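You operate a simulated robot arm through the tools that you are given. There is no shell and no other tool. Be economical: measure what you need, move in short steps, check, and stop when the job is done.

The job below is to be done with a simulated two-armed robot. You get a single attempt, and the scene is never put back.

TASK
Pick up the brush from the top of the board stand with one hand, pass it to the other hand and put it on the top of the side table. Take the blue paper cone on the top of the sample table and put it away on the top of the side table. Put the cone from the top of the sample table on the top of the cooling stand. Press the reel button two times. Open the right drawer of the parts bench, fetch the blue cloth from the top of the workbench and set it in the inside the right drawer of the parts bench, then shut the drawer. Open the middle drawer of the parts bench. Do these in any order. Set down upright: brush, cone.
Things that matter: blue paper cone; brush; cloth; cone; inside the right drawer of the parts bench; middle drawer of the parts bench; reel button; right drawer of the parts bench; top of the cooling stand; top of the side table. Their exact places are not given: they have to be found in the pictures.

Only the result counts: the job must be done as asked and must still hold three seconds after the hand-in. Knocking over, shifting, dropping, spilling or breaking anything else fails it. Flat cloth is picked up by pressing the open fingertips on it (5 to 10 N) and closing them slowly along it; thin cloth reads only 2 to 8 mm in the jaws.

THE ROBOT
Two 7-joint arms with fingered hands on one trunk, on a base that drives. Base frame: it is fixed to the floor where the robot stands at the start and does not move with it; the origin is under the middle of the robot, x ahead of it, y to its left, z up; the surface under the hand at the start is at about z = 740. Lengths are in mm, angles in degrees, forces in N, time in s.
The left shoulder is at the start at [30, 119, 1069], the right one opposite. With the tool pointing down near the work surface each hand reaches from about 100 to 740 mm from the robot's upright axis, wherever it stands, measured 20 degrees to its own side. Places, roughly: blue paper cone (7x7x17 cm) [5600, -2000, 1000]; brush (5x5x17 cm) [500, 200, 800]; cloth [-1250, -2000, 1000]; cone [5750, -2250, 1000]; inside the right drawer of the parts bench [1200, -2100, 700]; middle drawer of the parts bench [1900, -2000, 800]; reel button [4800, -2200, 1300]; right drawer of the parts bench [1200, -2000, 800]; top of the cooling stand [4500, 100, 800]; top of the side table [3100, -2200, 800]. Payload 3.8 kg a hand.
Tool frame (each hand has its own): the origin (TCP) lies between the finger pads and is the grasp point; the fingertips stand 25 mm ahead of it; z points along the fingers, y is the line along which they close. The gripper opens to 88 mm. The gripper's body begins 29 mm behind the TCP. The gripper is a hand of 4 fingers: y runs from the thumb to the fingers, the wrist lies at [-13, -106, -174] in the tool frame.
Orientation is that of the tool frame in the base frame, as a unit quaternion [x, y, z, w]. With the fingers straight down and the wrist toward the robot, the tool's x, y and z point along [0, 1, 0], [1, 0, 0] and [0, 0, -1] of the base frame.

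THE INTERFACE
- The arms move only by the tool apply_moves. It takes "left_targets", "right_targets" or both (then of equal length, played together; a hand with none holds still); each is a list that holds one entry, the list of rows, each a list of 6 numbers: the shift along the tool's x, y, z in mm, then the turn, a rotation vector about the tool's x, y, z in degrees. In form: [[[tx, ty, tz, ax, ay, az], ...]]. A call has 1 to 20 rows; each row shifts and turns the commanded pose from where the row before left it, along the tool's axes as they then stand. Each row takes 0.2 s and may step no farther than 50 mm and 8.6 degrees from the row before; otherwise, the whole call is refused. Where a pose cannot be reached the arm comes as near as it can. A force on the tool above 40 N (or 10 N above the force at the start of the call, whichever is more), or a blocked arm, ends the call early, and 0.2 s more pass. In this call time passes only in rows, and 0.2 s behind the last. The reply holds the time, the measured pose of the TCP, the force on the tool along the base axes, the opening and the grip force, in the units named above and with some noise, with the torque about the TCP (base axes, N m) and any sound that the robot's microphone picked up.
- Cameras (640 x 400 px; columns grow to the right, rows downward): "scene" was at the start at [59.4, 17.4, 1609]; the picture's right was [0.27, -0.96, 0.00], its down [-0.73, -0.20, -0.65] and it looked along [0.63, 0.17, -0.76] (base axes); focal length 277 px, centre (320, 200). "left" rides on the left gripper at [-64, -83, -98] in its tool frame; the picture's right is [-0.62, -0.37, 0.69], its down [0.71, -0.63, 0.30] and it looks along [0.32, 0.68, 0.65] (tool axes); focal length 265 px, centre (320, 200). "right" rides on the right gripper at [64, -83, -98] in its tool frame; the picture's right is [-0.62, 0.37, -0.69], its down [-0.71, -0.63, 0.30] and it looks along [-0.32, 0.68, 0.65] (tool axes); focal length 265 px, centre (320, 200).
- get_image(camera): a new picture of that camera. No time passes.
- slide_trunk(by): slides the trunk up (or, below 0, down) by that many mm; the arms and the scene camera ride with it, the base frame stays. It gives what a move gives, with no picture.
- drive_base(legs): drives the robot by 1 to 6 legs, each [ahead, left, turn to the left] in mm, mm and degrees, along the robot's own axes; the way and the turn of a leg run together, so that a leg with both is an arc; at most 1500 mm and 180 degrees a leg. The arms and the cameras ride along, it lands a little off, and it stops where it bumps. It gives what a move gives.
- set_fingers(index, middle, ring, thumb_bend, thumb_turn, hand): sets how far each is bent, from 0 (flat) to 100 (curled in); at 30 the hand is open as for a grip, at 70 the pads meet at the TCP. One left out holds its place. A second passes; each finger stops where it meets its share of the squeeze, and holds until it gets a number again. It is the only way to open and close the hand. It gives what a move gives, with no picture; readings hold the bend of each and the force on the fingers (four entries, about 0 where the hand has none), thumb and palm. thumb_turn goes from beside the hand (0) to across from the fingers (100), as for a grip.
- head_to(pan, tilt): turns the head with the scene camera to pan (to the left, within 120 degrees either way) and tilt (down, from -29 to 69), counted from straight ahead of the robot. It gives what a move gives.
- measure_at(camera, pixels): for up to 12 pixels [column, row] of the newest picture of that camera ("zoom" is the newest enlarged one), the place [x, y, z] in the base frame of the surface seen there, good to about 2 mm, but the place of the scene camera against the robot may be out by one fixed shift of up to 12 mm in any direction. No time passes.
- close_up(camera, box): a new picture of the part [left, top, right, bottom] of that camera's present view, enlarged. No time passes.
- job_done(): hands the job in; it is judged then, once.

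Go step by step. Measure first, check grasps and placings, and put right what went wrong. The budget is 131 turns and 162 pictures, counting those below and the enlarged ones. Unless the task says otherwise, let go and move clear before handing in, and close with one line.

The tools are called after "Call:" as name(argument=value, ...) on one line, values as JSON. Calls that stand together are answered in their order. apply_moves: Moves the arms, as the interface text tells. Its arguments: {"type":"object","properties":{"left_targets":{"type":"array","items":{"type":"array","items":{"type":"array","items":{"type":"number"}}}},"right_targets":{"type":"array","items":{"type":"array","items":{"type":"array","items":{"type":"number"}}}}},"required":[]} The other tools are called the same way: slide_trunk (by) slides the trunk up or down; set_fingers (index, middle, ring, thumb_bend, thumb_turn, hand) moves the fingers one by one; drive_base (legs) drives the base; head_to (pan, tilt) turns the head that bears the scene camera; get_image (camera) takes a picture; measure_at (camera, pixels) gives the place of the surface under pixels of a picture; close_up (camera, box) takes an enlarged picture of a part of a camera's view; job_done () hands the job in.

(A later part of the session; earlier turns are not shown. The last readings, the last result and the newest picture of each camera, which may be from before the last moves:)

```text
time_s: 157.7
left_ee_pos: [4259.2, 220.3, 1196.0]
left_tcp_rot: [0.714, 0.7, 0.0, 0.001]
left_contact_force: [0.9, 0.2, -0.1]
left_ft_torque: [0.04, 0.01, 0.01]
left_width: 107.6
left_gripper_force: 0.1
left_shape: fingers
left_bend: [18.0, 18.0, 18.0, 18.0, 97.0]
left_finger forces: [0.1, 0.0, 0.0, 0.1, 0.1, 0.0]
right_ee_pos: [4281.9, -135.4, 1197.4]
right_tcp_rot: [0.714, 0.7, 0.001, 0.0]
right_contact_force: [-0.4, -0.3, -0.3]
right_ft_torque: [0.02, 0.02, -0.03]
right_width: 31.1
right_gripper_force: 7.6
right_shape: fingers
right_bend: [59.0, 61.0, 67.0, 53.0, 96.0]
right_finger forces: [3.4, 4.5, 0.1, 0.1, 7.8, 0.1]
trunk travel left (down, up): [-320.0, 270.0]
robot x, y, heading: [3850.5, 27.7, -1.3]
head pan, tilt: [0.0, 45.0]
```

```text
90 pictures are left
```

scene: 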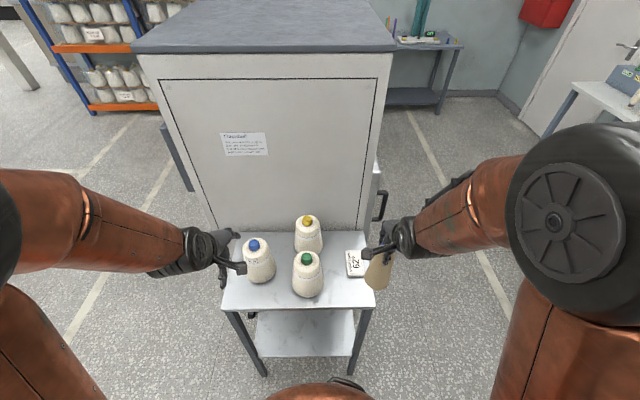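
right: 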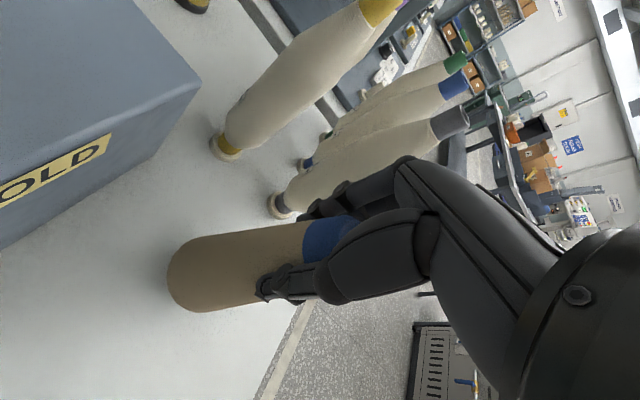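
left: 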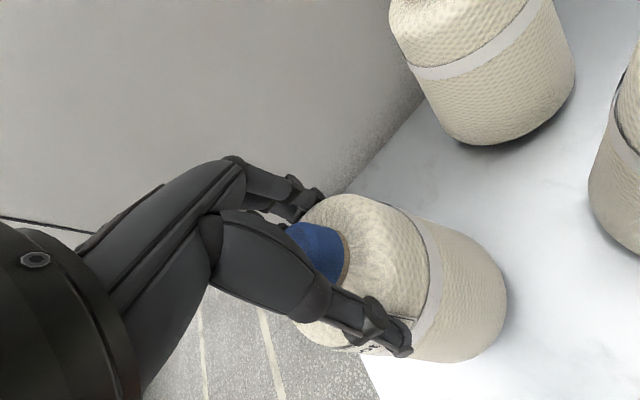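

The cone stands upright on the cooling stand. Next, the blue paper cone goes to the side table.

Call:
drive_base(legs=[[-20, -970, 0], [0, 0, -89], [0, -610, 0]])

Call:
drive_base(legs=[[430, 0, 0]])

Call:
head_to(pan=0, tilt=45)

Call:
get_image(camera="scene")

Call:
get_image(camera="right")

```text
time_s: 169.7
left_ee_pos: [3395.1, -1354.6, 1195.2]
left_tcp_rot: [1.0, 0.0, 0.0, -0.001]
left_contact_force: [-1.0, 0.5, -0.2]
left_ft_torque: [-0.01, 0.01, -0.01]
left_width: 107.3
left_gripper_force: 0.0
left_shape: fingers
left_bend: [18.0, 18.0, 18.0, 18.0, 97.0]
left_finger forces: [0.0, 0.0, 0.1, 0.0, 0.1, 0.0]
right_ee_pos: [3039.8, -1381.2, 1197.4]
right_tcp_rot: [1.0, 0.001, 0.0, 0.001]
right_contact_force: [0.6, -0.3, -0.2]
right_ft_torque: [-0.01, 0.03, 0.02]
right_width: 30.6
right_gripper_force: 7.9
right_shape: fingers
right_bend: [59.0, 62.0, 67.0, 53.0, 96.0]
right_finger forces: [3.3, 4.3, 0.1, 0.1, 7.5, 0.0]
trunk travel left (down, up): [-320.0, 270.0]
robot x, y, heading: [3195.6, -945.1, -90.0]
head pan, tilt: [0.0, 45.0]
```

```text
time_s: 172.2
left_ee_pos: [3395.2, -1776.9, 1195.8]
left_tcp_rot: [1.0, 0.002, 0.0, 0.0]
left_contact_force: [0.0, 0.9, 0.9]
left_ft_torque: [-0.02, -0.03, 0.01]
left_width: 107.5
left_gripper_force: 0.0
left_shape: fingers
left_bend: [18.0, 18.0, 18.0, 18.0, 97.0]
left_finger forces: [0.1, 0.0, 0.0, 0.0, 0.0, 0.0]
right_ee_pos: [3041.0, -1806.5, 1197.1]
right_tcp_rot: [1.0, 0.001, 0.0, 0.001]
right_contact_force: [-0.4, -0.3, -0.8]
right_ft_torque: [-0.01, 0.0, 0.01]
right_width: 30.8
right_gripper_force: 7.7
right_shape: fingers
right_bend: [59.0, 62.0, 67.0, 53.0, 96.0]
right_finger forces: [3.3, 4.3, 0.0, 0.0, 7.5, 0.0]
trunk travel left (down, up): [-320.0, 270.0]
robot x, y, heading: [3191.4, -1371.0, -90.0]
head pan, tilt: [0.0, 45.0]
```

```text
time_s: 172.8
left_ee_pos: [3395.1, -1777.3, 1194.6]
left_tcp_rot: [1.0, 0.0, 0.0, 0.0]
left_contact_force: [-0.1, -0.2, 0.0]
left_ft_torque: [0.02, -0.01, 0.02]
left_width: 107.6
left_gripper_force: 0.1
left_shape: fingers
left_bend: [18.0, 18.0, 18.0, 18.0, 97.0]
left_finger forces: [0.0, 0.0, 0.1, 0.0, 0.1, 0.0]
right_ee_pos: [3039.9, -1805.5, 1195.5]
right_tcp_rot: [1.0, 0.001, 0.0, 0.0]
right_contact_force: [0.5, -1.0, -0.2]
right_ft_torque: [0.02, -0.01, 0.02]
right_width: 30.7
right_gripper_force: 7.7
right_shape: fingers
right_bend: [59.0, 62.0, 67.0, 53.0, 96.0]
right_finger forces: [3.3, 4.3, 0.0, 0.1, 7.5, 0.0]
trunk travel left (down, up): [-320.0, 270.0]
robot x, y, heading: [3193.9, -1370.3, -90.3]
head pan, tilt: [0.0, 45.0]
```

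```text
89 pictures are left
```

scene: 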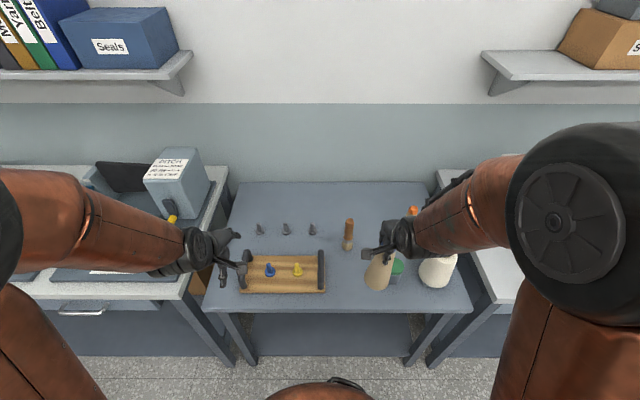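

```text
88 pictures are left
```

right: 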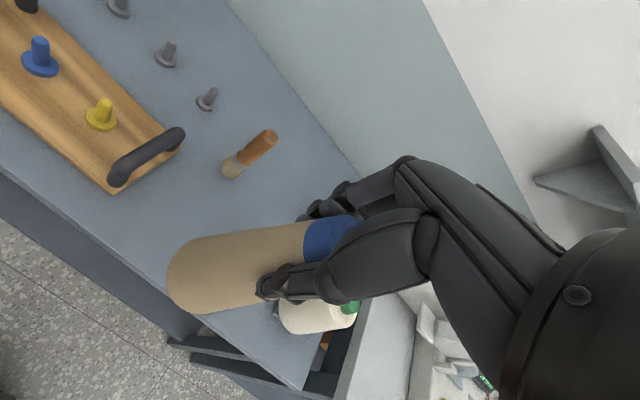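

The brush is still standing. I'll bring the blue cone over (3080,-1925) and lower it.

Call:
apply_moves(right_targets=[[[10, 30, 0, 0, 0, 0], [10, 30, 0, 0, 0, 0], [10, 30, 0, 0, 0, 0], [10, 29, 0, 0, 0, 0], [0, 0, 35, 0, 0, 0], [0, 0, 35, 0, 0, 0], [0, 0, 35, 0, 0, 0], [0, 0, 35, 0, 0, 0], [0, 0, 35, 0, 0, 0], [0, 0, 30, 0, 0, 0], [0, 0, 25, 0, 0, 0]]])

Call:
get_image(camera="right")

```text
time_s: 175.2
left_ee_pos: [3395.1, -1776.7, 1196.6]
left_tcp_rot: [1.0, 0.001, 0.0, -0.001]
left_contact_force: [-0.3, -0.3, 0.4]
left_ft_torque: [0.02, -0.03, 0.01]
left_width: 107.6
left_gripper_force: 0.1
left_shape: fingers
left_bend: [18.0, 18.0, 18.0, 18.0, 97.0]
left_finger forces: [0.1, 0.0, 0.0, 0.0, 0.0, 0.0]
right_ee_pos: [3079.9, -1924.5, 965.7]
right_tcp_rot: [1.0, 0.001, 0.001, 0.0]
right_contact_force: [0.2, 0.3, -0.9]
right_ft_torque: [-0.01, 0.0, 0.03]
right_width: 30.5
right_gripper_force: 7.0
right_shape: fingers
right_bend: [59.0, 62.0, 67.0, 53.0, 96.0]
right_finger forces: [3.2, 4.2, 0.0, 0.1, 7.4, 0.0]
trunk travel left (down, up): [-320.0, 270.0]
robot x, y, heading: [3196.0, -1369.1, -90.0]
head pan, tilt: [0.0, 45.0]
```

```text
87 pictures are left
```

right: 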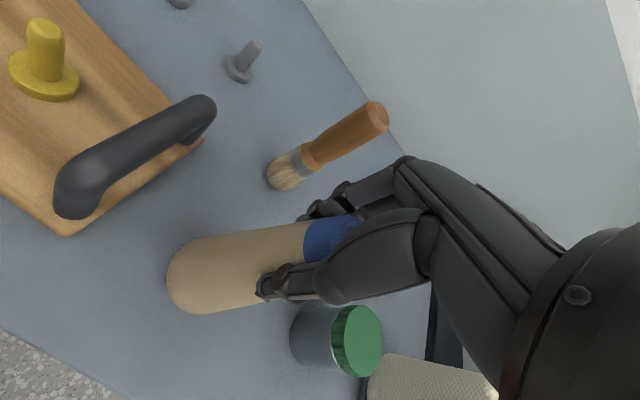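

Call:
apply_moves(right_targets=[[[0, 0, 6, 0, 0, 0], [0, 0, 5, 0, 0, 0], [0, 0, 3, 0, 0, 0], [0, 0, 2, 0, 0, 0], [0, 0, 2, 0, 0, 0]]])

```text
time_s: 176.4
left_ee_pos: [3395.9, -1776.1, 1195.4]
left_tcp_rot: [1.0, 0.002, 0.001, 0.0]
left_contact_force: [-0.2, 1.1, -0.2]
left_ft_torque: [0.0, 0.01, -0.03]
left_width: 107.2
left_gripper_force: 0.0
left_shape: fingers
left_bend: [18.0, 18.0, 18.0, 18.0, 97.0]
left_finger forces: [0.1, 0.1, 0.0, 0.1, 0.1, 0.1]
right_ee_pos: [3081.6, -1925.2, 948.1]
right_tcp_rot: [1.0, 0.001, 0.0, 0.0]
right_contact_force: [-0.3, -0.2, -0.3]
right_ft_torque: [-0.01, 0.01, -0.02]
right_width: 30.1
right_gripper_force: 7.5
right_shape: fingers
right_bend: [59.0, 62.0, 67.0, 53.0, 96.0]
right_finger forces: [3.3, 4.3, 0.0, 0.0, 7.3, 0.0]
trunk travel left (down, up): [-320.0, 270.0]
robot x, y, heading: [3191.9, -1370.1, -90.0]
head pan, tilt: [0.0, 45.0]
```

Call:
apply_moves(right_targets=[[[0, 0, 1.5, 0, 0, 0], [0, 0, 1.5, 0, 0, 0], [0, 0, 1.5, 0, 0, 0]]])

Call:
close_up(camera="right", box=[120, 180, 400, 355])

```text
time_s: 177.2
left_ee_pos: [3395.7, -1776.3, 1196.4]
left_tcp_rot: [1.0, 0.001, 0.0, 0.0]
left_contact_force: [-0.6, -0.6, 0.5]
left_ft_torque: [0.0, -0.01, 0.01]
left_width: 107.4
left_gripper_force: 0.0
left_shape: fingers
left_bend: [18.0, 18.0, 18.0, 18.0, 97.0]
left_finger forces: [0.0, 0.1, 0.1, 0.0, 0.0, 0.0]
right_ee_pos: [3081.4, -1925.4, 945.6]
right_tcp_rot: [1.0, 0.001, 0.0, 0.004]
right_contact_force: [1.6, -2.2, 8.7]
right_ft_torque: [0.01, -0.01, -0.03]
right_width: 30.6
right_gripper_force: 8.7
right_shape: fingers
right_bend: [59.0, 62.0, 67.0, 53.0, 96.0]
right_finger forces: [4.4, 5.6, 0.1, 0.1, 8.0, 0.1]
trunk travel left (down, up): [-320.0, 270.0]
robot x, y, heading: [3194.7, -1371.2, -89.5]
head pan, tilt: [0.0, 45.0]
```

```text
2.29 times, centred on (260, 268) of right
```

zoom: 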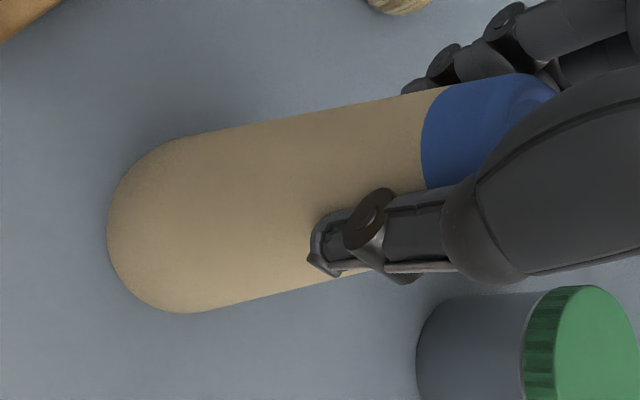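

The cone has touched down at 9 N. I'll release it and retreat upward.

Call:
set_fingers(hand="right", index=48, middle=48, ring=48, thumb_bend=44)

Call:
set_fingers(hand="right", index=32, middle=32, ring=32, thumb_bend=30)

Call:
apply_moves(right_targets=[[[0, 0, -10, 0, 0, 0], [0, 0, -20, 0, 0, 0], [0, 0, -30, 0, 0, 0], [0, 0, -40, 0, 0, 0], [0, 0, -40, 0, 0, 0], [0, 0, -40, 0, 0, 0], [0, -20, -40, 0, 0, 0], [-10, -40, -20, 0, 0, 0], [-10, -40, -10, 0, 0, 0], [-10, -20, 0, 0, 0, 0]]])

Call:
get_image(camera="right")

Call:
get_image(camera="scene")

```text
time_s: 178.2
left_ee_pos: [3394.4, -1777.0, 1195.6]
left_tcp_rot: [1.0, 0.001, 0.001, -0.001]
left_contact_force: [0.3, 0.6, -0.1]
left_ft_torque: [-0.01, 0.03, 0.05]
left_width: 107.4
left_gripper_force: 0.0
left_shape: fingers
left_bend: [18.0, 18.0, 18.0, 18.0, 97.0]
left_finger forces: [0.0, 0.0, 0.0, 0.0, 0.0, 0.0]
right_ee_pos: [3080.4, -1924.0, 943.8]
right_tcp_rot: [1.0, 0.001, 0.0, 0.0]
right_contact_force: [1.3, 0.4, 0.6]
right_ft_torque: [0.01, -0.01, 0.01]
right_width: 50.3
right_gripper_force: 0.0
right_shape: fingers
right_bend: [48.0, 48.0, 48.0, 44.0, 97.0]
right_finger forces: [0.0, 0.1, 0.1, 0.0, 0.0, 0.1]
trunk travel left (down, up): [-320.0, 270.0]
robot x, y, heading: [3194.7, -1372.2, -89.9]
head pan, tilt: [0.0, 45.0]
```

```text
time_s: 179.2
left_ee_pos: [3394.7, -1777.9, 1194.7]
left_tcp_rot: [1.0, 0.001, 0.001, -0.001]
left_contact_force: [0.2, 0.6, -0.6]
left_ft_torque: [-0.01, 0.02, 0.03]
left_width: 107.8
left_gripper_force: 0.1
left_shape: fingers
left_bend: [18.0, 18.0, 18.0, 18.0, 97.0]
left_finger forces: [0.0, 0.1, 0.1, 0.0, 0.1, 0.1]
right_ee_pos: [3081.3, -1923.9, 942.9]
right_tcp_rot: [1.0, 0.001, -0.001, 0.0]
right_contact_force: [0.1, -0.2, -0.3]
right_ft_torque: [-0.01, 0.0, -0.03]
right_width: 82.2
right_gripper_force: 0.1
right_shape: fingers
right_bend: [32.0, 32.0, 32.0, 30.0, 97.0]
right_finger forces: [0.1, 0.0, 0.1, 0.0, 0.1, 0.1]
trunk travel left (down, up): [-320.0, 270.0]
robot x, y, heading: [3192.9, -1372.2, -90.0]
head pan, tilt: [0.0, 45.0]
```

```text
time_s: 181.4
left_ee_pos: [3394.9, -1776.3, 1195.6]
left_tcp_rot: [1.0, 0.0, 0.0, 0.0]
left_contact_force: [0.9, -0.5, -0.2]
left_ft_torque: [0.03, 0.01, -0.04]
left_width: 107.2
left_gripper_force: 0.0
left_shape: fingers
left_bend: [18.0, 18.0, 18.0, 18.0, 97.0]
left_finger forces: [0.1, 0.0, 0.0, 0.1, 0.0, 0.0]
right_ee_pos: [3047.4, -1805.1, 1193.2]
right_tcp_rot: [1.0, 0.001, 0.001, 0.0]
right_contact_force: [0.7, 0.7, 0.5]
right_ft_torque: [-0.04, 0.01, 0.02]
right_width: 82.5
right_gripper_force: 0.0
right_shape: fingers
right_bend: [32.0, 32.0, 32.0, 30.0, 97.0]
right_finger forces: [0.1, 0.1, 0.0, 0.1, 0.1, 0.0]
trunk travel left (down, up): [-320.0, 270.0]
robot x, y, heading: [3192.4, -1370.8, -90.2]
head pan, tilt: [0.0, 45.0]
```

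```text
85 pictures are left
```

right: 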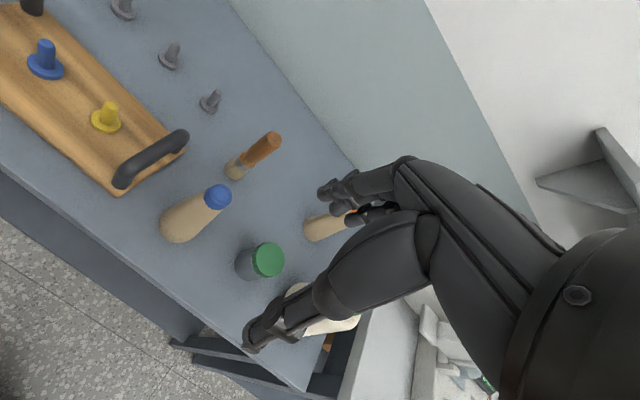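

```text
84 pictures are left
```

scene: 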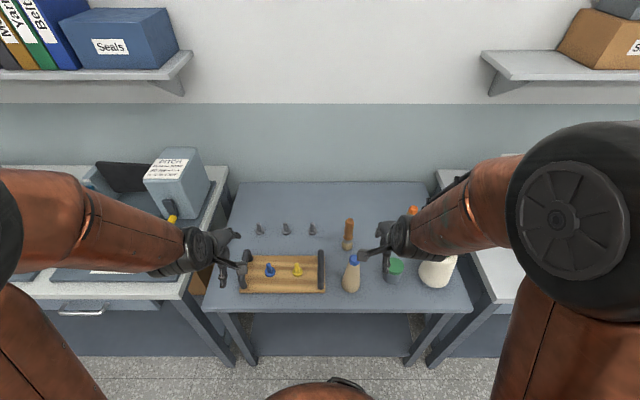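

Both objects stand on the side table. Next is the reel button at about (4822,-2183,1275). I'll back off, retract the left hand, raise the trunk and drive to the reel.

Call:
drive_base(legs=[[-420, 0, 0]])

Call:
apply_moves(left_targets=[[[0, -40, -10, 0, 0, 0], [0, -40, -10, 0, 0, 0], [0, -40, -10, 0, 0, 0], [0, -30, -10, 0, 0, 0]]])

Call:
slide_trunk(by=200)

Call:
drive_base(legs=[[0, 850, 0], [0, 850, 0]])

Call:
head_to(pan=0, tilt=35)

Call:
get_image(camera="scene")

```text
time_s: 184.0
left_ee_pos: [3394.8, -1355.1, 1195.3]
left_tcp_rot: [1.0, 0.002, 0.001, 0.001]
left_contact_force: [0.0, -0.4, -0.9]
left_ft_torque: [0.02, -0.03, -0.03]
left_width: 107.4
left_gripper_force: 0.2
left_shape: fingers
left_bend: [18.0, 18.0, 18.0, 18.0, 97.0]
left_finger forces: [0.0, 0.0, 0.1, 0.1, 0.0, 0.0]
right_ee_pos: [3047.6, -1383.6, 1193.6]
right_tcp_rot: [1.0, 0.002, 0.0, 0.0]
right_contact_force: [0.3, 0.8, -0.9]
right_ft_torque: [0.02, -0.02, 0.02]
right_width: 82.5
right_gripper_force: 0.2
right_shape: fingers
right_bend: [32.0, 32.0, 32.0, 30.0, 97.0]
right_finger forces: [0.1, 0.1, 0.1, 0.1, 0.0, 0.0]
trunk travel left (down, up): [-320.0, 270.0]
robot x, y, heading: [3190.2, -950.8, -89.8]
head pan, tilt: [0.0, 45.0]
```

```text
time_s: 185.0
left_ee_pos: [3414.0, -1281.4, 1272.7]
left_tcp_rot: [1.0, 0.002, 0.0, -0.002]
left_contact_force: [0.1, -0.1, 1.4]
left_ft_torque: [-0.01, 0.03, 0.04]
left_width: 107.6
left_gripper_force: 0.0
left_shape: fingers
left_bend: [18.0, 18.0, 18.0, 18.0, 97.0]
left_finger forces: [0.1, 0.0, 0.1, 0.1, 0.0, 0.0]
left hand out of reach, approached as far as the arm can: row 1, 2, 3, 4
right_ee_pos: [3047.5, -1384.5, 1192.6]
right_tcp_rot: [1.0, 0.002, 0.0, 0.0]
right_contact_force: [-0.5, -0.2, -1.1]
right_ft_torque: [-0.01, -0.01, -0.01]
right_width: 82.5
right_gripper_force: 0.0
right_shape: fingers
right_bend: [32.0, 32.0, 32.0, 30.0, 97.0]
right_finger forces: [0.1, 0.1, 0.0, 0.0, 0.0, 0.1]
trunk travel left (down, up): [-320.0, 270.0]
robot x, y, heading: [3192.5, -950.5, -89.8]
head pan, tilt: [0.0, 45.0]
```

```text
time_s: 187.2
left_ee_pos: [3414.6, -1283.1, 1473.2]
left_tcp_rot: [1.0, 0.0, 0.0, -0.002]
left_contact_force: [-0.2, 0.1, 0.4]
left_ft_torque: [-0.01, 0.04, 0.03]
left_width: 107.3
left_gripper_force: 0.1
left_shape: fingers
left_bend: [18.0, 18.0, 18.0, 18.0, 97.0]
left_finger forces: [0.1, 0.0, 0.0, 0.0, 0.1, 0.0]
right_ee_pos: [3048.1, -1384.4, 1392.3]
right_tcp_rot: [1.0, 0.002, 0.0, 0.0]
right_contact_force: [0.0, -0.4, 0.5]
right_ft_torque: [0.01, 0.04, -0.03]
right_width: 82.2
right_gripper_force: 0.0
right_shape: fingers
right_bend: [32.0, 32.0, 32.0, 30.0, 97.0]
right_finger forces: [0.0, 0.0, 0.0, 0.0, 0.0, 0.0]
trunk travel left (down, up): [-520.0, 70.0]
robot x, y, heading: [3191.9, -951.9, -89.7]
head pan, tilt: [0.0, 45.0]
```

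```text
time_s: 195.8
left_ee_pos: [5118.2, -1236.6, 1473.3]
left_tcp_rot: [1.0, 0.017, 0.0, -0.001]
left_contact_force: [-0.3, 0.0, -0.8]
left_ft_torque: [-0.02, -0.01, 0.0]
left_width: 107.6
left_gripper_force: 0.1
left_shape: fingers
left_bend: [18.0, 18.0, 18.0, 18.0, 97.0]
left_finger forces: [0.0, 0.1, 0.0, 0.0, 0.1, 0.0]
right_ee_pos: [4754.8, -1348.6, 1392.7]
right_tcp_rot: [1.0, 0.017, 0.0, 0.0]
right_contact_force: [-1.0, -1.0, 1.0]
right_ft_torque: [0.01, -0.02, 0.02]
right_width: 82.4
right_gripper_force: 0.0
right_shape: fingers
right_bend: [32.0, 32.0, 32.0, 30.0, 97.0]
right_finger forces: [0.1, 0.0, 0.0, 0.0, 0.1, 0.0]
trunk travel left (down, up): [-520.0, 70.0]
robot x, y, heading: [4889.9, -912.8, -88.1]
head pan, tilt: [0.0, 45.0]
```

```text
time_s: 196.5
left_ee_pos: [5119.5, -1236.7, 1473.7]
left_tcp_rot: [1.0, 0.017, -0.001, -0.002]
left_contact_force: [0.1, 1.4, -0.6]
left_ft_torque: [0.03, 0.01, 0.0]
left_width: 107.3
left_gripper_force: 0.0
left_shape: fingers
left_bend: [18.0, 18.0, 18.0, 18.0, 97.0]
left_finger forces: [0.0, 0.0, 0.0, 0.0, 0.0, 0.0]
right_ee_pos: [4756.0, -1349.0, 1393.8]
right_tcp_rot: [1.0, 0.017, -0.001, -0.001]
right_contact_force: [0.5, -0.2, 0.4]
right_ft_torque: [0.0, -0.01, 0.0]
right_width: 82.3
right_gripper_force: 0.0
right_shape: fingers
right_bend: [32.0, 32.0, 32.0, 30.0, 97.0]
right_finger forces: [0.1, 0.0, 0.0, 0.1, 0.1, 0.0]
trunk travel left (down, up): [-520.0, 70.0]
robot x, y, heading: [4886.6, -907.0, -88.2]
head pan, tilt: [0.0, 35.0]
```

```text
83 pictures are left
```

scene: 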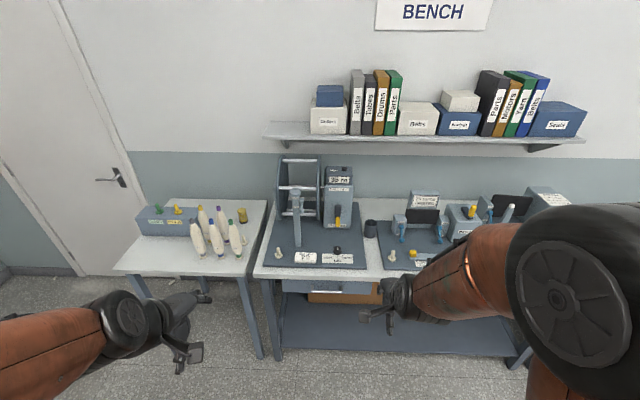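

Call:
close_up(camera="scene", box=[260, 120, 400, 280])

Call:
measure_at(camera="zoom", pixels=[[200, 120], [200, 60]])

Call:
measure_at(camera="scene", pixels=[[338, 168], [338, 180], [328, 170], [349, 170], [420, 143], [330, 140], [297, 195], [282, 175], [335, 275]])

```text
2.50 times, centred on (330, 200) of scene
```

zoom: 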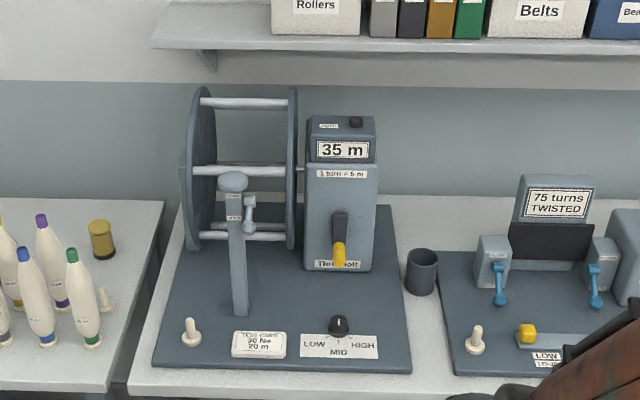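

```text
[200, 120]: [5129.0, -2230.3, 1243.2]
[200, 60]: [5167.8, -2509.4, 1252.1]
```

```text
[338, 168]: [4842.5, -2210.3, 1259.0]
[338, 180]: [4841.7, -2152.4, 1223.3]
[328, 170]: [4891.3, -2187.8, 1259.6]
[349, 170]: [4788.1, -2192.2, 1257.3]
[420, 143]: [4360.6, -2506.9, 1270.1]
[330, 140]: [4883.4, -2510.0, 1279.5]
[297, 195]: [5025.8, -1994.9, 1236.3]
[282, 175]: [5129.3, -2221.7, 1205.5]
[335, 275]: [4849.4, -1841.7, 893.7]
```

Call:
measure_at(camera="zoom", pixels=[[356, 119], [356, 123], [349, 122], [362, 122], [340, 127], [375, 118], [310, 118], [308, 130], [355, 20], [200, 48], [400, 45]])

```text
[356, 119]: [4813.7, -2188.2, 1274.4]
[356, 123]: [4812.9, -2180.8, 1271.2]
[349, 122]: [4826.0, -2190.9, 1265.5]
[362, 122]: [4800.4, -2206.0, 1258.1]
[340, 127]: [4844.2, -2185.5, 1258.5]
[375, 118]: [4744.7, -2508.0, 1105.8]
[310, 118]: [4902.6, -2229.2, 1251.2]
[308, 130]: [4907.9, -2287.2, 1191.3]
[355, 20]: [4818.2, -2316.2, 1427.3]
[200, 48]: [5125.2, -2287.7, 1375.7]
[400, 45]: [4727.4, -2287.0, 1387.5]
```

The button's top centre is at about (4813,-2190,1280), and the shelf edge at y -2287 overhangs behind it. I'll drive up, pinch the right fingers into a pointer and tilt the hand forward 30°.

Call:
drive_base(legs=[[0, 0, -1.8], [510, 0, 0]])

Call:
set_fingers(hand="right", index=69, middle=69, ring=69, thumb_bend=69)

Call:
apply_moves(right_targets=[[[0, 0, 0, -7.5, 0, 0], [0, 0, 0, -7.5, 0, 0], [0, 0, 0, -7.5, 0, 0], [0, 0, 0, -7.5, 0, 0]]])

Call:
get_image(camera="right")

Call:
get_image(camera="scene")

```text
time_s: 199.9
left_ee_pos: [5110.8, -1749.5, 1473.2]
left_tcp_rot: [1.0, 0.003, 0.0, -0.001]
left_contact_force: [0.2, -0.4, 0.4]
left_ft_torque: [0.02, 0.01, 0.02]
left_width: 107.3
left_gripper_force: 0.1
left_shape: fingers
left_bend: [18.0, 18.0, 18.0, 18.0, 97.0]
left_finger forces: [0.1, 0.0, 0.1, 0.1, 0.0, 0.1]
right_ee_pos: [4745.4, -1852.5, 1393.3]
right_tcp_rot: [1.0, 0.003, 0.0, -0.001]
right_contact_force: [0.3, -0.1, 0.3]
right_ft_torque: [-0.01, 0.0, 0.0]
right_width: 82.3
right_gripper_force: 0.1
right_shape: fingers
right_bend: [32.0, 32.0, 32.0, 30.0, 97.0]
right_finger forces: [0.0, 0.1, 0.0, 0.0, 0.0, 0.0]
trunk travel left (down, up): [-520.0, 70.0]
robot x, y, heading: [4889.5, -1418.6, -89.8]
head pan, tilt: [0.0, 35.0]
```

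```text
time_s: 200.9
left_ee_pos: [5110.7, -1750.8, 1472.0]
left_tcp_rot: [1.0, 0.003, 0.0, -0.002]
left_contact_force: [-0.9, 1.2, -0.3]
left_ft_torque: [-0.02, 0.02, 0.02]
left_width: 107.6
left_gripper_force: 0.1
left_shape: fingers
left_bend: [18.0, 18.0, 18.0, 18.0, 97.0]
left_finger forces: [0.0, 0.1, 0.1, 0.1, 0.0, 0.1]
right_ee_pos: [4744.2, -1851.7, 1393.2]
right_tcp_rot: [1.0, 0.002, 0.001, -0.001]
right_contact_force: [0.2, 0.0, -0.8]
right_ft_torque: [0.0, 0.01, -0.01]
right_width: 0.8
right_gripper_force: 0.1
right_shape: fingers
right_bend: [69.0, 69.0, 69.0, 69.0, 97.0]
right_finger forces: [0.0, 0.0, 0.0, 0.0, 0.1, 0.0]
trunk travel left (down, up): [-520.0, 70.0]
robot x, y, heading: [4889.1, -1416.8, -89.4]
head pan, tilt: [0.0, 35.0]
```

```text
time_s: 201.9
left_ee_pos: [5111.3, -1752.6, 1473.0]
left_tcp_rot: [1.0, 0.002, -0.001, -0.002]
left_contact_force: [-0.2, 0.4, -0.3]
left_ft_torque: [0.0, 0.01, 0.02]
left_width: 107.3
left_gripper_force: 0.1
left_shape: fingers
left_bend: [18.0, 18.0, 18.0, 18.0, 97.0]
left_finger forces: [0.0, 0.1, 0.0, 0.1, 0.1, 0.0]
right_ee_pos: [4748.0, -1873.6, 1392.3]
right_tcp_rot: [0.966, 0.003, 0.0, 0.259]
right_contact_force: [0.1, 0.1, -0.3]
right_ft_torque: [0.01, -0.03, 0.0]
right_width: 1.0
right_gripper_force: 0.0
right_shape: fingers
right_bend: [69.0, 69.0, 69.0, 69.0, 97.0]
right_finger forces: [0.0, 0.1, 0.0, 0.0, 0.0, 0.0]
right hand out of reach, approached as far as the arm can: row 3, 4
trunk travel left (down, up): [-520.0, 70.0]
robot x, y, heading: [4890.2, -1423.8, -89.8]
head pan, tilt: [0.0, 35.0]
```

```text
81 pictures are left
```

right: 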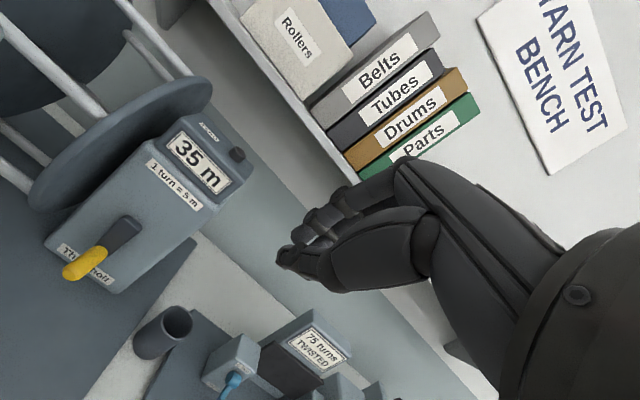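

```text
80 pictures are left
```

scene: 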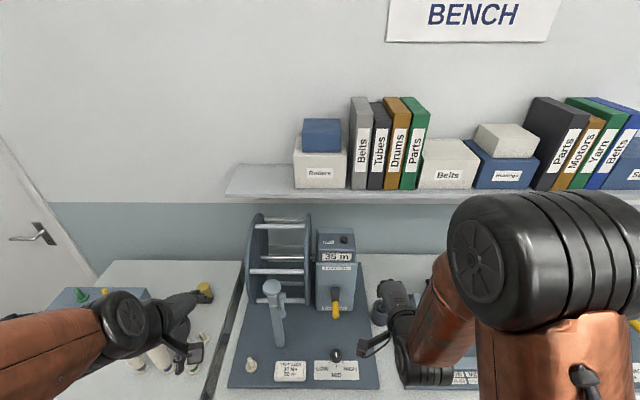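

Call:
close_up(camera="right", box=[140, 90, 300, 190])

Call:
measure_at(camera="zoom", pixels=[[390, 255], [400, 240], [375, 265], [390, 280], [300, 160], [400, 300], [250, 130], [350, 320], [430, 280]])

Call:
measure_at(camera="right", pixels=[[282, 260], [300, 235], [310, 280], [330, 90], [400, 30], [290, 250]])

```text
4.00 times, centred on (220, 140) of right
```

zoom: 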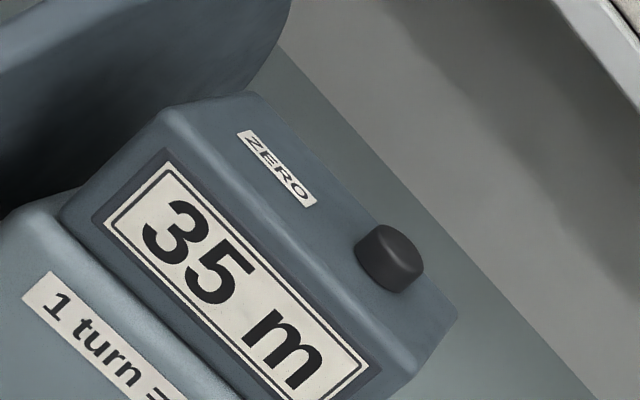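

```text
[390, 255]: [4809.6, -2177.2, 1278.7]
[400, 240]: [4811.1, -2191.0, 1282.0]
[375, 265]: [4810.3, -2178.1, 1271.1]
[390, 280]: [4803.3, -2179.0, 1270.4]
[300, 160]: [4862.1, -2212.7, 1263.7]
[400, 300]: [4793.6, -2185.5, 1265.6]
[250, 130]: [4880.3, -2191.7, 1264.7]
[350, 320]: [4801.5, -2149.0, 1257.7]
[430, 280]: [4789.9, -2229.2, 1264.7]
```

```text
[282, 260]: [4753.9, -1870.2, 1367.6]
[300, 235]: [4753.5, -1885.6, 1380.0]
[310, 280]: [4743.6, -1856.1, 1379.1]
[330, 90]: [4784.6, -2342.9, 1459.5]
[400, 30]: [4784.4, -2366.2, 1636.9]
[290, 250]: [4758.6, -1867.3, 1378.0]
```

The button (labelled ZERO) has its top at (4808,-2192,1282). The fingertip is about 25 mm below the TCP, so I'll move to a hover above it.

Call:
apply_moves(right_targets=[[[6.4, 25.8, 24.2, 0, 0, 0], [6.4, 25.8, 24.2, 0, 0, 0], [6.4, 25.8, 24.2, 0, 0, 0], [6.4, 25.8, 24.2, 0, 0, 0], [6.4, 25.8, 24.2, 0, 0, 0], [6.4, 25.8, 24.2, 0, 0, 0], [6.4, 25.8, 24.2, 0, 0, 0], [6.4, 25.8, 24.2, 0, 0, 0], [6.4, 25.8, 24.2, 0, 0, 0]]])

Call:
get_image(camera="right")

Call:
close_up(camera="scene", box=[240, 190, 400, 290])

```text
time_s: 203.9
left_ee_pos: [5112.3, -1751.4, 1472.2]
left_tcp_rot: [1.0, 0.002, 0.0, -0.002]
left_contact_force: [0.1, -0.7, 0.0]
left_ft_torque: [-0.05, 0.01, -0.01]
left_width: 107.6
left_gripper_force: 0.2
left_shape: fingers
left_bend: [18.0, 18.0, 18.0, 18.0, 97.0]
left_finger forces: [0.0, 0.1, 0.0, 0.0, 0.0, 0.0]
right_ee_pos: [4805.9, -2183.8, 1319.2]
right_tcp_rot: [0.966, 0.003, 0.001, 0.258]
right_contact_force: [0.2, -0.3, -0.8]
right_ft_torque: [0.03, 0.01, -0.03]
right_width: 0.9
right_gripper_force: 0.1
right_shape: fingers
right_bend: [69.0, 69.0, 69.0, 69.0, 97.0]
right_finger forces: [0.1, 0.0, 0.0, 0.0, 0.1, 0.1]
trunk travel left (down, up): [-520.0, 70.0]
robot x, y, heading: [4889.3, -1417.1, -89.6]
head pan, tilt: [0.0, 35.0]
```

```text
78 pictures are left
```

right: 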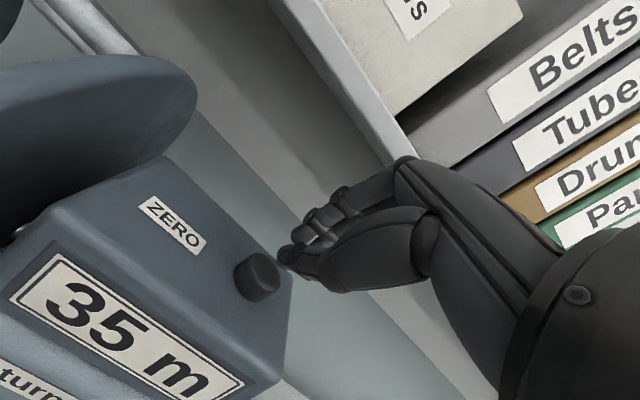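

```text
4.00 times, centred on (320, 240) of scene
```

zoom: 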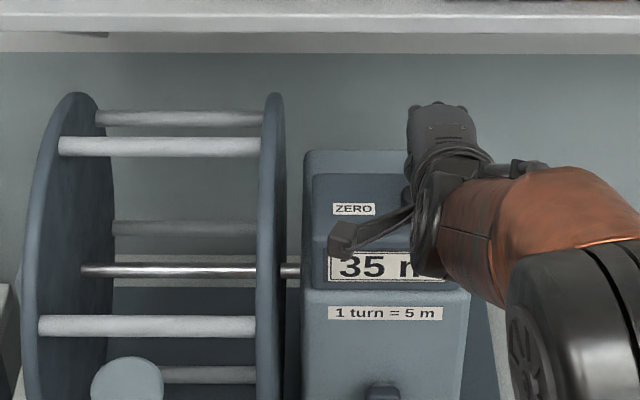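

Call:
measure_at(camera="right", pixels=[[287, 252], [292, 262], [283, 262], [300, 275], [310, 215], [258, 268], [265, 258], [250, 280], [338, 195]])

```text
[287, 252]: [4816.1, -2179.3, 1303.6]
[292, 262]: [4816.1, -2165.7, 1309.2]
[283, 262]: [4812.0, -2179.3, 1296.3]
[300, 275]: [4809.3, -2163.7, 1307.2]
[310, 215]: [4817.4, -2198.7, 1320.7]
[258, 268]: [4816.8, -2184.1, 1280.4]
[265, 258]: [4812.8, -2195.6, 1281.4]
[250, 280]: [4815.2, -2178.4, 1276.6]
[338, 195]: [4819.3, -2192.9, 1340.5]
```

The tip is about 14 mm above and 10 mm short of the button. I'll shift and press down in small steps.

Call:
apply_moves(right_targets=[[[4, 7, 4, 0, 0, 0], [0, -4, 6.9, 0, 0, 0], [0, -2, 3.5, 0, 0, 0], [0, -1, 1.7, 0, 0, 0], [0, -1, 1.7, 0, 0, 0], [0, -1, 1.7, 0, 0, 0], [0, -1, 1.7, 0, 0, 0]]])

Call:
get_image(camera="right")

```text
time_s: 205.5
left_ee_pos: [5110.9, -1750.9, 1472.8]
left_tcp_rot: [1.0, 0.002, 0.0, -0.002]
left_contact_force: [0.6, -0.1, 0.9]
left_ft_torque: [0.0, 0.0, 0.02]
left_width: 107.6
left_gripper_force: 0.0
left_shape: fingers
left_bend: [18.0, 18.0, 18.0, 18.0, 97.0]
left_finger forces: [0.0, 0.0, 0.0, 0.1, 0.0, 0.0]
right_ee_pos: [4809.8, -2191.3, 1299.7]
right_tcp_rot: [0.966, 0.003, 0.0, 0.26]
right_contact_force: [0.0, -0.8, 3.0]
right_ft_torque: [-0.03, -0.03, -0.01]
right_width: 0.1
right_gripper_force: 1.3
right_shape: fingers
right_bend: [69.0, 69.0, 69.0, 71.0, 97.0]
right_finger forces: [0.1, 0.0, 0.0, 0.0, 2.7, 0.0]
trunk travel left (down, up): [-520.0, 70.0]
robot x, y, heading: [4887.2, -1418.5, -89.7]
head pan, tilt: [0.0, 35.0]
heard: click
```

```text
76 pictures are left
```

right: 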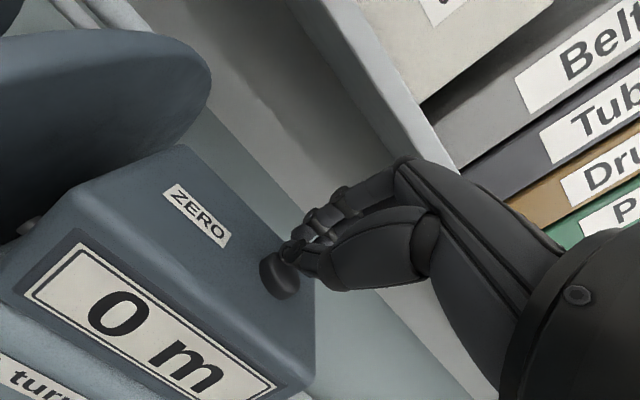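

There was a click and the display reads 0 m, so that was press one. I'll lift off, then press again.

Call:
apply_moves(right_targets=[[[0, 5, -8.7, 0, 0, 0], [0, 5, -8.7, 0, 0, 0], [0, 0, 0, 0, 0, 0], [0, 0, 0, 0, 0, 0]]])

Call:
apply_moves(right_targets=[[[0, -4, 6.9, 0, 0, 0], [0, -2, 3.5, 0, 0, 0], [0, -2, 3.5, 0, 0, 0], [0, -1, 1.7, 0, 0, 0], [0, -1, 1.7, 0, 0, 0]]])

```text
time_s: 206.5
left_ee_pos: [5112.0, -1751.1, 1473.0]
left_tcp_rot: [1.0, 0.003, -0.001, -0.002]
left_contact_force: [0.0, 0.2, -0.4]
left_ft_torque: [0.03, -0.01, 0.02]
left_width: 107.4
left_gripper_force: 0.1
left_shape: fingers
left_bend: [18.0, 18.0, 18.0, 18.0, 97.0]
left_finger forces: [0.0, 0.0, 0.0, 0.0, 0.0, 0.0]
right_ee_pos: [4809.9, -2191.9, 1320.7]
right_tcp_rot: [0.966, 0.003, 0.0, 0.259]
right_contact_force: [-0.9, 0.3, 1.1]
right_ft_torque: [-0.02, -0.02, 0.01]
right_width: 0.3
right_gripper_force: 0.1
right_shape: fingers
right_bend: [69.0, 69.0, 69.0, 69.0, 97.0]
right_finger forces: [0.1, 0.1, 0.0, 0.1, 0.0, 0.1]
trunk travel left (down, up): [-520.0, 70.0]
robot x, y, heading: [4889.1, -1422.0, -89.5]
head pan, tilt: [0.0, 35.0]
```

```text
time_s: 207.7
left_ee_pos: [5111.4, -1749.8, 1472.8]
left_tcp_rot: [1.0, 0.002, 0.0, -0.002]
left_contact_force: [0.0, 0.2, -0.5]
left_ft_torque: [-0.03, 0.02, -0.04]
left_width: 107.4
left_gripper_force: 0.1
left_shape: fingers
left_bend: [18.0, 18.0, 18.0, 18.0, 97.0]
left_finger forces: [0.0, 0.1, 0.1, 0.0, 0.1, 0.0]
right_ee_pos: [4810.1, -2190.7, 1300.4]
right_tcp_rot: [0.966, 0.002, 0.0, 0.26]
right_contact_force: [-0.8, -0.5, 1.8]
right_ft_torque: [-0.04, -0.04, -0.03]
right_width: 0.0
right_gripper_force: 1.1
right_shape: fingers
right_bend: [69.0, 69.0, 69.0, 71.0, 98.0]
right_finger forces: [0.0, 0.1, 0.0, 0.0, 2.5, 0.1]
trunk travel left (down, up): [-520.0, 70.0]
robot x, y, heading: [4887.6, -1418.9, -89.9]
head pan, tilt: [0.0, 35.0]
heard: click
```

Second click heard. I'll retreat up and back, level the hand, back away, then go to the parts bench.

Call:
apply_moves(right_targets=[[[0, 8, -14, 0, 0, 0], [0, 8, -14, 0, 0, 0], [-6, -30, -18, 0, 0, 0], [-6, -30, -18, 0, 0, 0], [-6, -30, -18, 0, 0, 0], [-6, -30, -18, 0, 0, 0], [-6, -30, -18, 0, 0, 0], [-6, -30, -18, 0, 0, 0], [-6, -30, -18, 0, 0, 0], [-6, -20, -18, 7.5, 0, 0], [0, -20, 0, 7.5, 0, 0], [0, 0, 0, 7.5, 0, 0], [0, 0, 0, 7.5, 0, 0]]])

Call:
get_image(camera="scene")

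Call:
drive_base(legs=[[-500, 0, 0], [0, -1200, 0], [0, -1200, 0], [0, -1200, 0]])

Call:
slide_trunk(by=-280)

Call:
head_to(pan=0, tilt=35)

Call:
get_image(camera="scene")

```text
time_s: 210.5
left_ee_pos: [5111.5, -1751.3, 1471.6]
left_tcp_rot: [1.0, 0.002, -0.001, -0.002]
left_contact_force: [0.4, 0.0, -0.2]
left_ft_torque: [0.01, 0.0, 0.01]
left_width: 107.2
left_gripper_force: 0.1
left_shape: fingers
left_bend: [18.0, 18.0, 18.0, 18.0, 97.0]
left_finger forces: [0.0, 0.1, 0.1, 0.0, 0.1, 0.0]
right_ee_pos: [4761.3, -1900.6, 1335.1]
right_tcp_rot: [1.0, 0.003, 0.0, -0.001]
right_contact_force: [0.1, 0.3, -0.6]
right_ft_torque: [-0.01, 0.02, 0.01]
right_width: 0.5
right_gripper_force: 0.1
right_shape: fingers
right_bend: [69.0, 69.0, 69.0, 69.0, 98.0]
right_finger forces: [0.0, 0.1, 0.1, 0.0, 0.0, 0.0]
trunk travel left (down, up): [-520.0, 70.0]
robot x, y, heading: [4889.6, -1417.5, -89.9]
head pan, tilt: [0.0, 35.0]
```

```text
75 pictures are left
```

scene: 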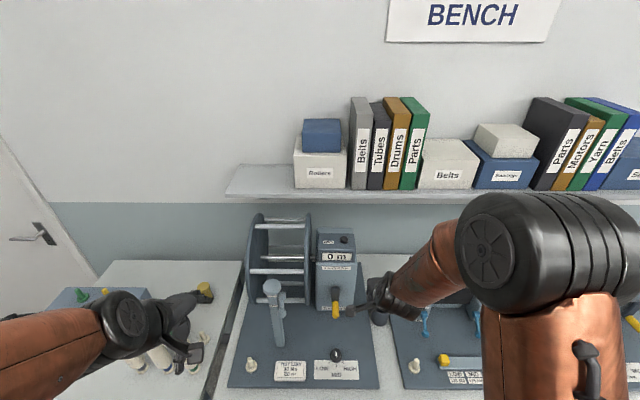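

```text
time_s: 230.7
left_ee_pos: [1465.4, -1301.9, 1471.9]
left_tcp_rot: [1.0, 0.02, -0.001, -0.001]
left_contact_force: [0.4, -0.3, -0.7]
left_ft_torque: [0.0, -0.01, -0.03]
left_width: 107.2
left_gripper_force: 0.1
left_shape: fingers
left_bend: [18.0, 18.0, 18.0, 18.0, 97.0]
left_finger forces: [0.0, 0.0, 0.1, 0.0, 0.0, 0.0]
right_ee_pos: [1120.2, -1465.6, 1333.7]
right_tcp_rot: [1.0, 0.02, 0.0, 0.0]
right_contact_force: [0.3, 0.8, -0.1]
right_ft_torque: [0.0, 0.0, -0.01]
right_width: 0.6
right_gripper_force: 0.1
right_shape: fingers
right_bend: [69.0, 69.0, 69.0, 69.0, 98.0]
right_finger forces: [0.0, 0.0, 0.1, 0.0, 0.1, 0.0]
trunk travel left (down, up): [-520.0, 70.0]
robot x, y, heading: [1226.6, -976.5, -87.8]
head pan, tilt: [0.0, 35.0]
```

```text
time_s: 233.6
left_ee_pos: [1463.8, -1302.4, 1193.5]
left_tcp_rot: [1.0, 0.021, 0.0, -0.002]
left_contact_force: [-0.7, -0.1, -0.1]
left_ft_torque: [0.0, -0.01, -0.04]
left_width: 107.2
left_gripper_force: 0.0
left_shape: fingers
left_bend: [18.0, 18.0, 18.0, 18.0, 97.0]
left_finger forces: [0.0, 0.0, 0.0, 0.0, 0.0, 0.1]
right_ee_pos: [1119.4, -1465.0, 1054.3]
right_tcp_rot: [1.0, 0.02, 0.0, 0.0]
right_contact_force: [-0.3, 0.4, -0.6]
right_ft_torque: [-0.01, 0.01, -0.03]
right_width: 0.5
right_gripper_force: 0.1
right_shape: fingers
right_bend: [69.0, 69.0, 69.0, 69.0, 98.0]
right_finger forces: [0.1, 0.0, 0.0, 0.1, 0.1, 0.0]
trunk travel left (down, up): [-240.0, 350.0]
robot x, y, heading: [1229.0, -978.1, -87.6]
head pan, tilt: [0.0, 35.0]
```

```text
time_s: 234.2
left_ee_pos: [1464.8, -1303.4, 1193.2]
left_tcp_rot: [1.0, 0.02, 0.0, -0.002]
left_contact_force: [-0.7, 0.5, -0.8]
left_ft_torque: [0.0, 0.0, -0.01]
left_width: 107.6
left_gripper_force: 0.0
left_shape: fingers
left_bend: [18.0, 18.0, 18.0, 18.0, 97.0]
left_finger forces: [0.1, 0.0, 0.1, 0.0, 0.0, 0.0]
right_ee_pos: [1119.1, -1466.0, 1053.3]
right_tcp_rot: [1.0, 0.02, 0.0, 0.001]
right_contact_force: [-0.5, 0.9, 0.1]
right_ft_torque: [-0.01, -0.01, 0.0]
right_width: 0.6
right_gripper_force: 0.0
right_shape: fingers
right_bend: [69.0, 69.0, 69.0, 69.0, 98.0]
right_finger forces: [0.0, 0.0, 0.0, 0.0, 0.0, 0.1]
trunk travel left (down, up): [-240.0, 350.0]
robot x, y, heading: [1228.9, -978.0, -87.7]
head pan, tilt: [0.0, 35.0]
```

```text
74 pictures are left
```

scene: 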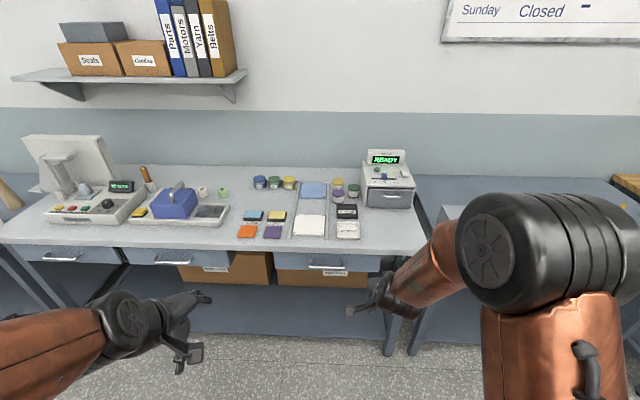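

Right drawer handle is near (327,267), middle near (180,262). I'll zoom in and measure.

Call:
close_up(camera="scene", box=[260, 220, 400, 300])

Call:
measure_at(camera="zoom", pixels=[[310, 205], [260, 202], [215, 195], [365, 208], [400, 208], [310, 160], [310, 185], [310, 145], [80, 190], [530, 200], [215, 205], [310, 220]])

Call:
close_up(camera="scene", box=[110, 220, 250, 300])

Call:
measure_at(camera="zoom", pixels=[[300, 190], [200, 190], [400, 190], [300, 160], [300, 130]])

```text
4.57 times, centred on (330, 260) of scene
```

zoom: 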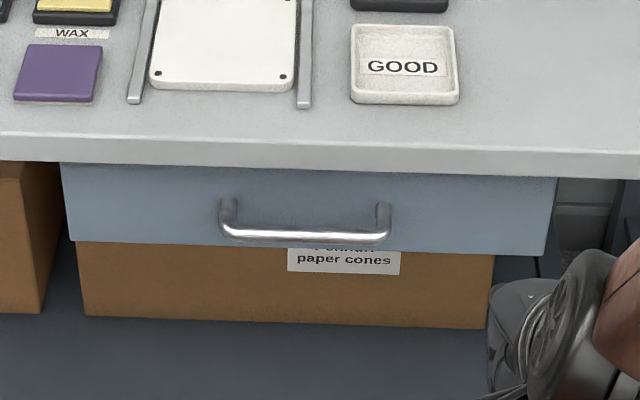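

```text
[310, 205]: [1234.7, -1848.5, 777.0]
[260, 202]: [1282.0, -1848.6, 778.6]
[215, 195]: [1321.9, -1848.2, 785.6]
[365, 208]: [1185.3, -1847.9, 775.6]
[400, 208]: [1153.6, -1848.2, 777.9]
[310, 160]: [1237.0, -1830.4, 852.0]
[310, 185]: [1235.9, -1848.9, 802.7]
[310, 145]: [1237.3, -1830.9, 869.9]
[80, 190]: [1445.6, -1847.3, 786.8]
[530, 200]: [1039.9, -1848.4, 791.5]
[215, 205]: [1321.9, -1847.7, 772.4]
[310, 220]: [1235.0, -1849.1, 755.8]
```

```text
4.57 times, centred on (180, 260) of scene
```

zoom: 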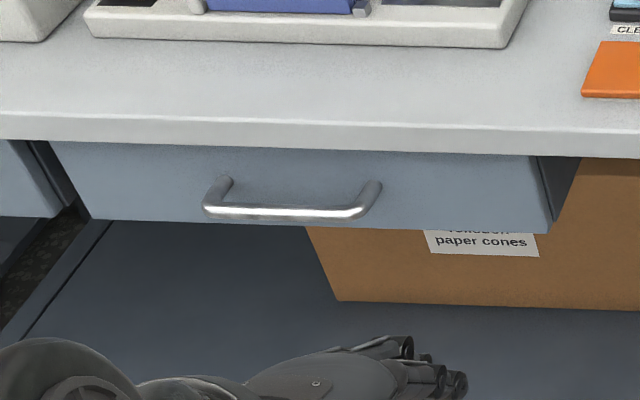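

```text
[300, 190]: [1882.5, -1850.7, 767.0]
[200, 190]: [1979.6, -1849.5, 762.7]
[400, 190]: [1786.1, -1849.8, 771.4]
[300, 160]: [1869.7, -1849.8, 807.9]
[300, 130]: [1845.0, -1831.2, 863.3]
```

Call:
measure_at(camera="zoom", pixels=[[285, 212], [285, 208], [240, 209], [335, 213], [225, 190], [372, 190], [285, 217]])

Call:
close_up(camera="scene", box=[290, 240, 370, 290])

Call:
measure_at(camera="zoom", pixels=[[297, 232], [297, 228], [297, 236], [200, 223], [380, 236], [150, 190], [440, 195], [297, 255], [540, 260]])

```text
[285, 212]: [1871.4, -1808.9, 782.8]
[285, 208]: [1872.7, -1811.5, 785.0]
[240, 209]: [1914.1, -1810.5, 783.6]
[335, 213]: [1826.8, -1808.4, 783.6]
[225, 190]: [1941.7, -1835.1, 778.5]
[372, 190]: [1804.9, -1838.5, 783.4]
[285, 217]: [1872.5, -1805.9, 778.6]
```

```text
8.00 times, centred on (330, 265) of scene
```

zoom: 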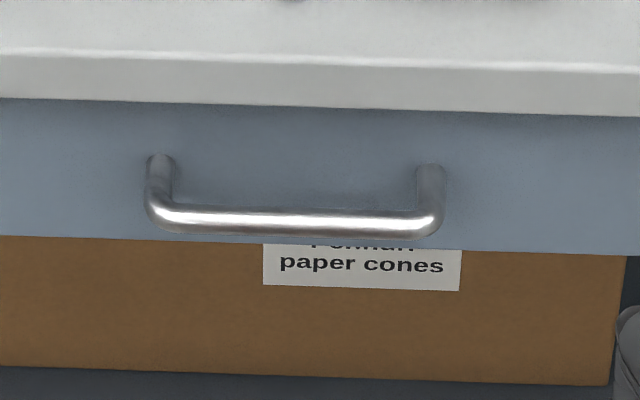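

```text
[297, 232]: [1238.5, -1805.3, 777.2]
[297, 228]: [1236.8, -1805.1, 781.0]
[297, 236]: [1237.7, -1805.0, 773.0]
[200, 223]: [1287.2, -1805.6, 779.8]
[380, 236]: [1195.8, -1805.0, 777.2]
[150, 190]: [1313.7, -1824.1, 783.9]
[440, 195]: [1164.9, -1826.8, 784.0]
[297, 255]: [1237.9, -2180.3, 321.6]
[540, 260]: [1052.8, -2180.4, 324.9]
```

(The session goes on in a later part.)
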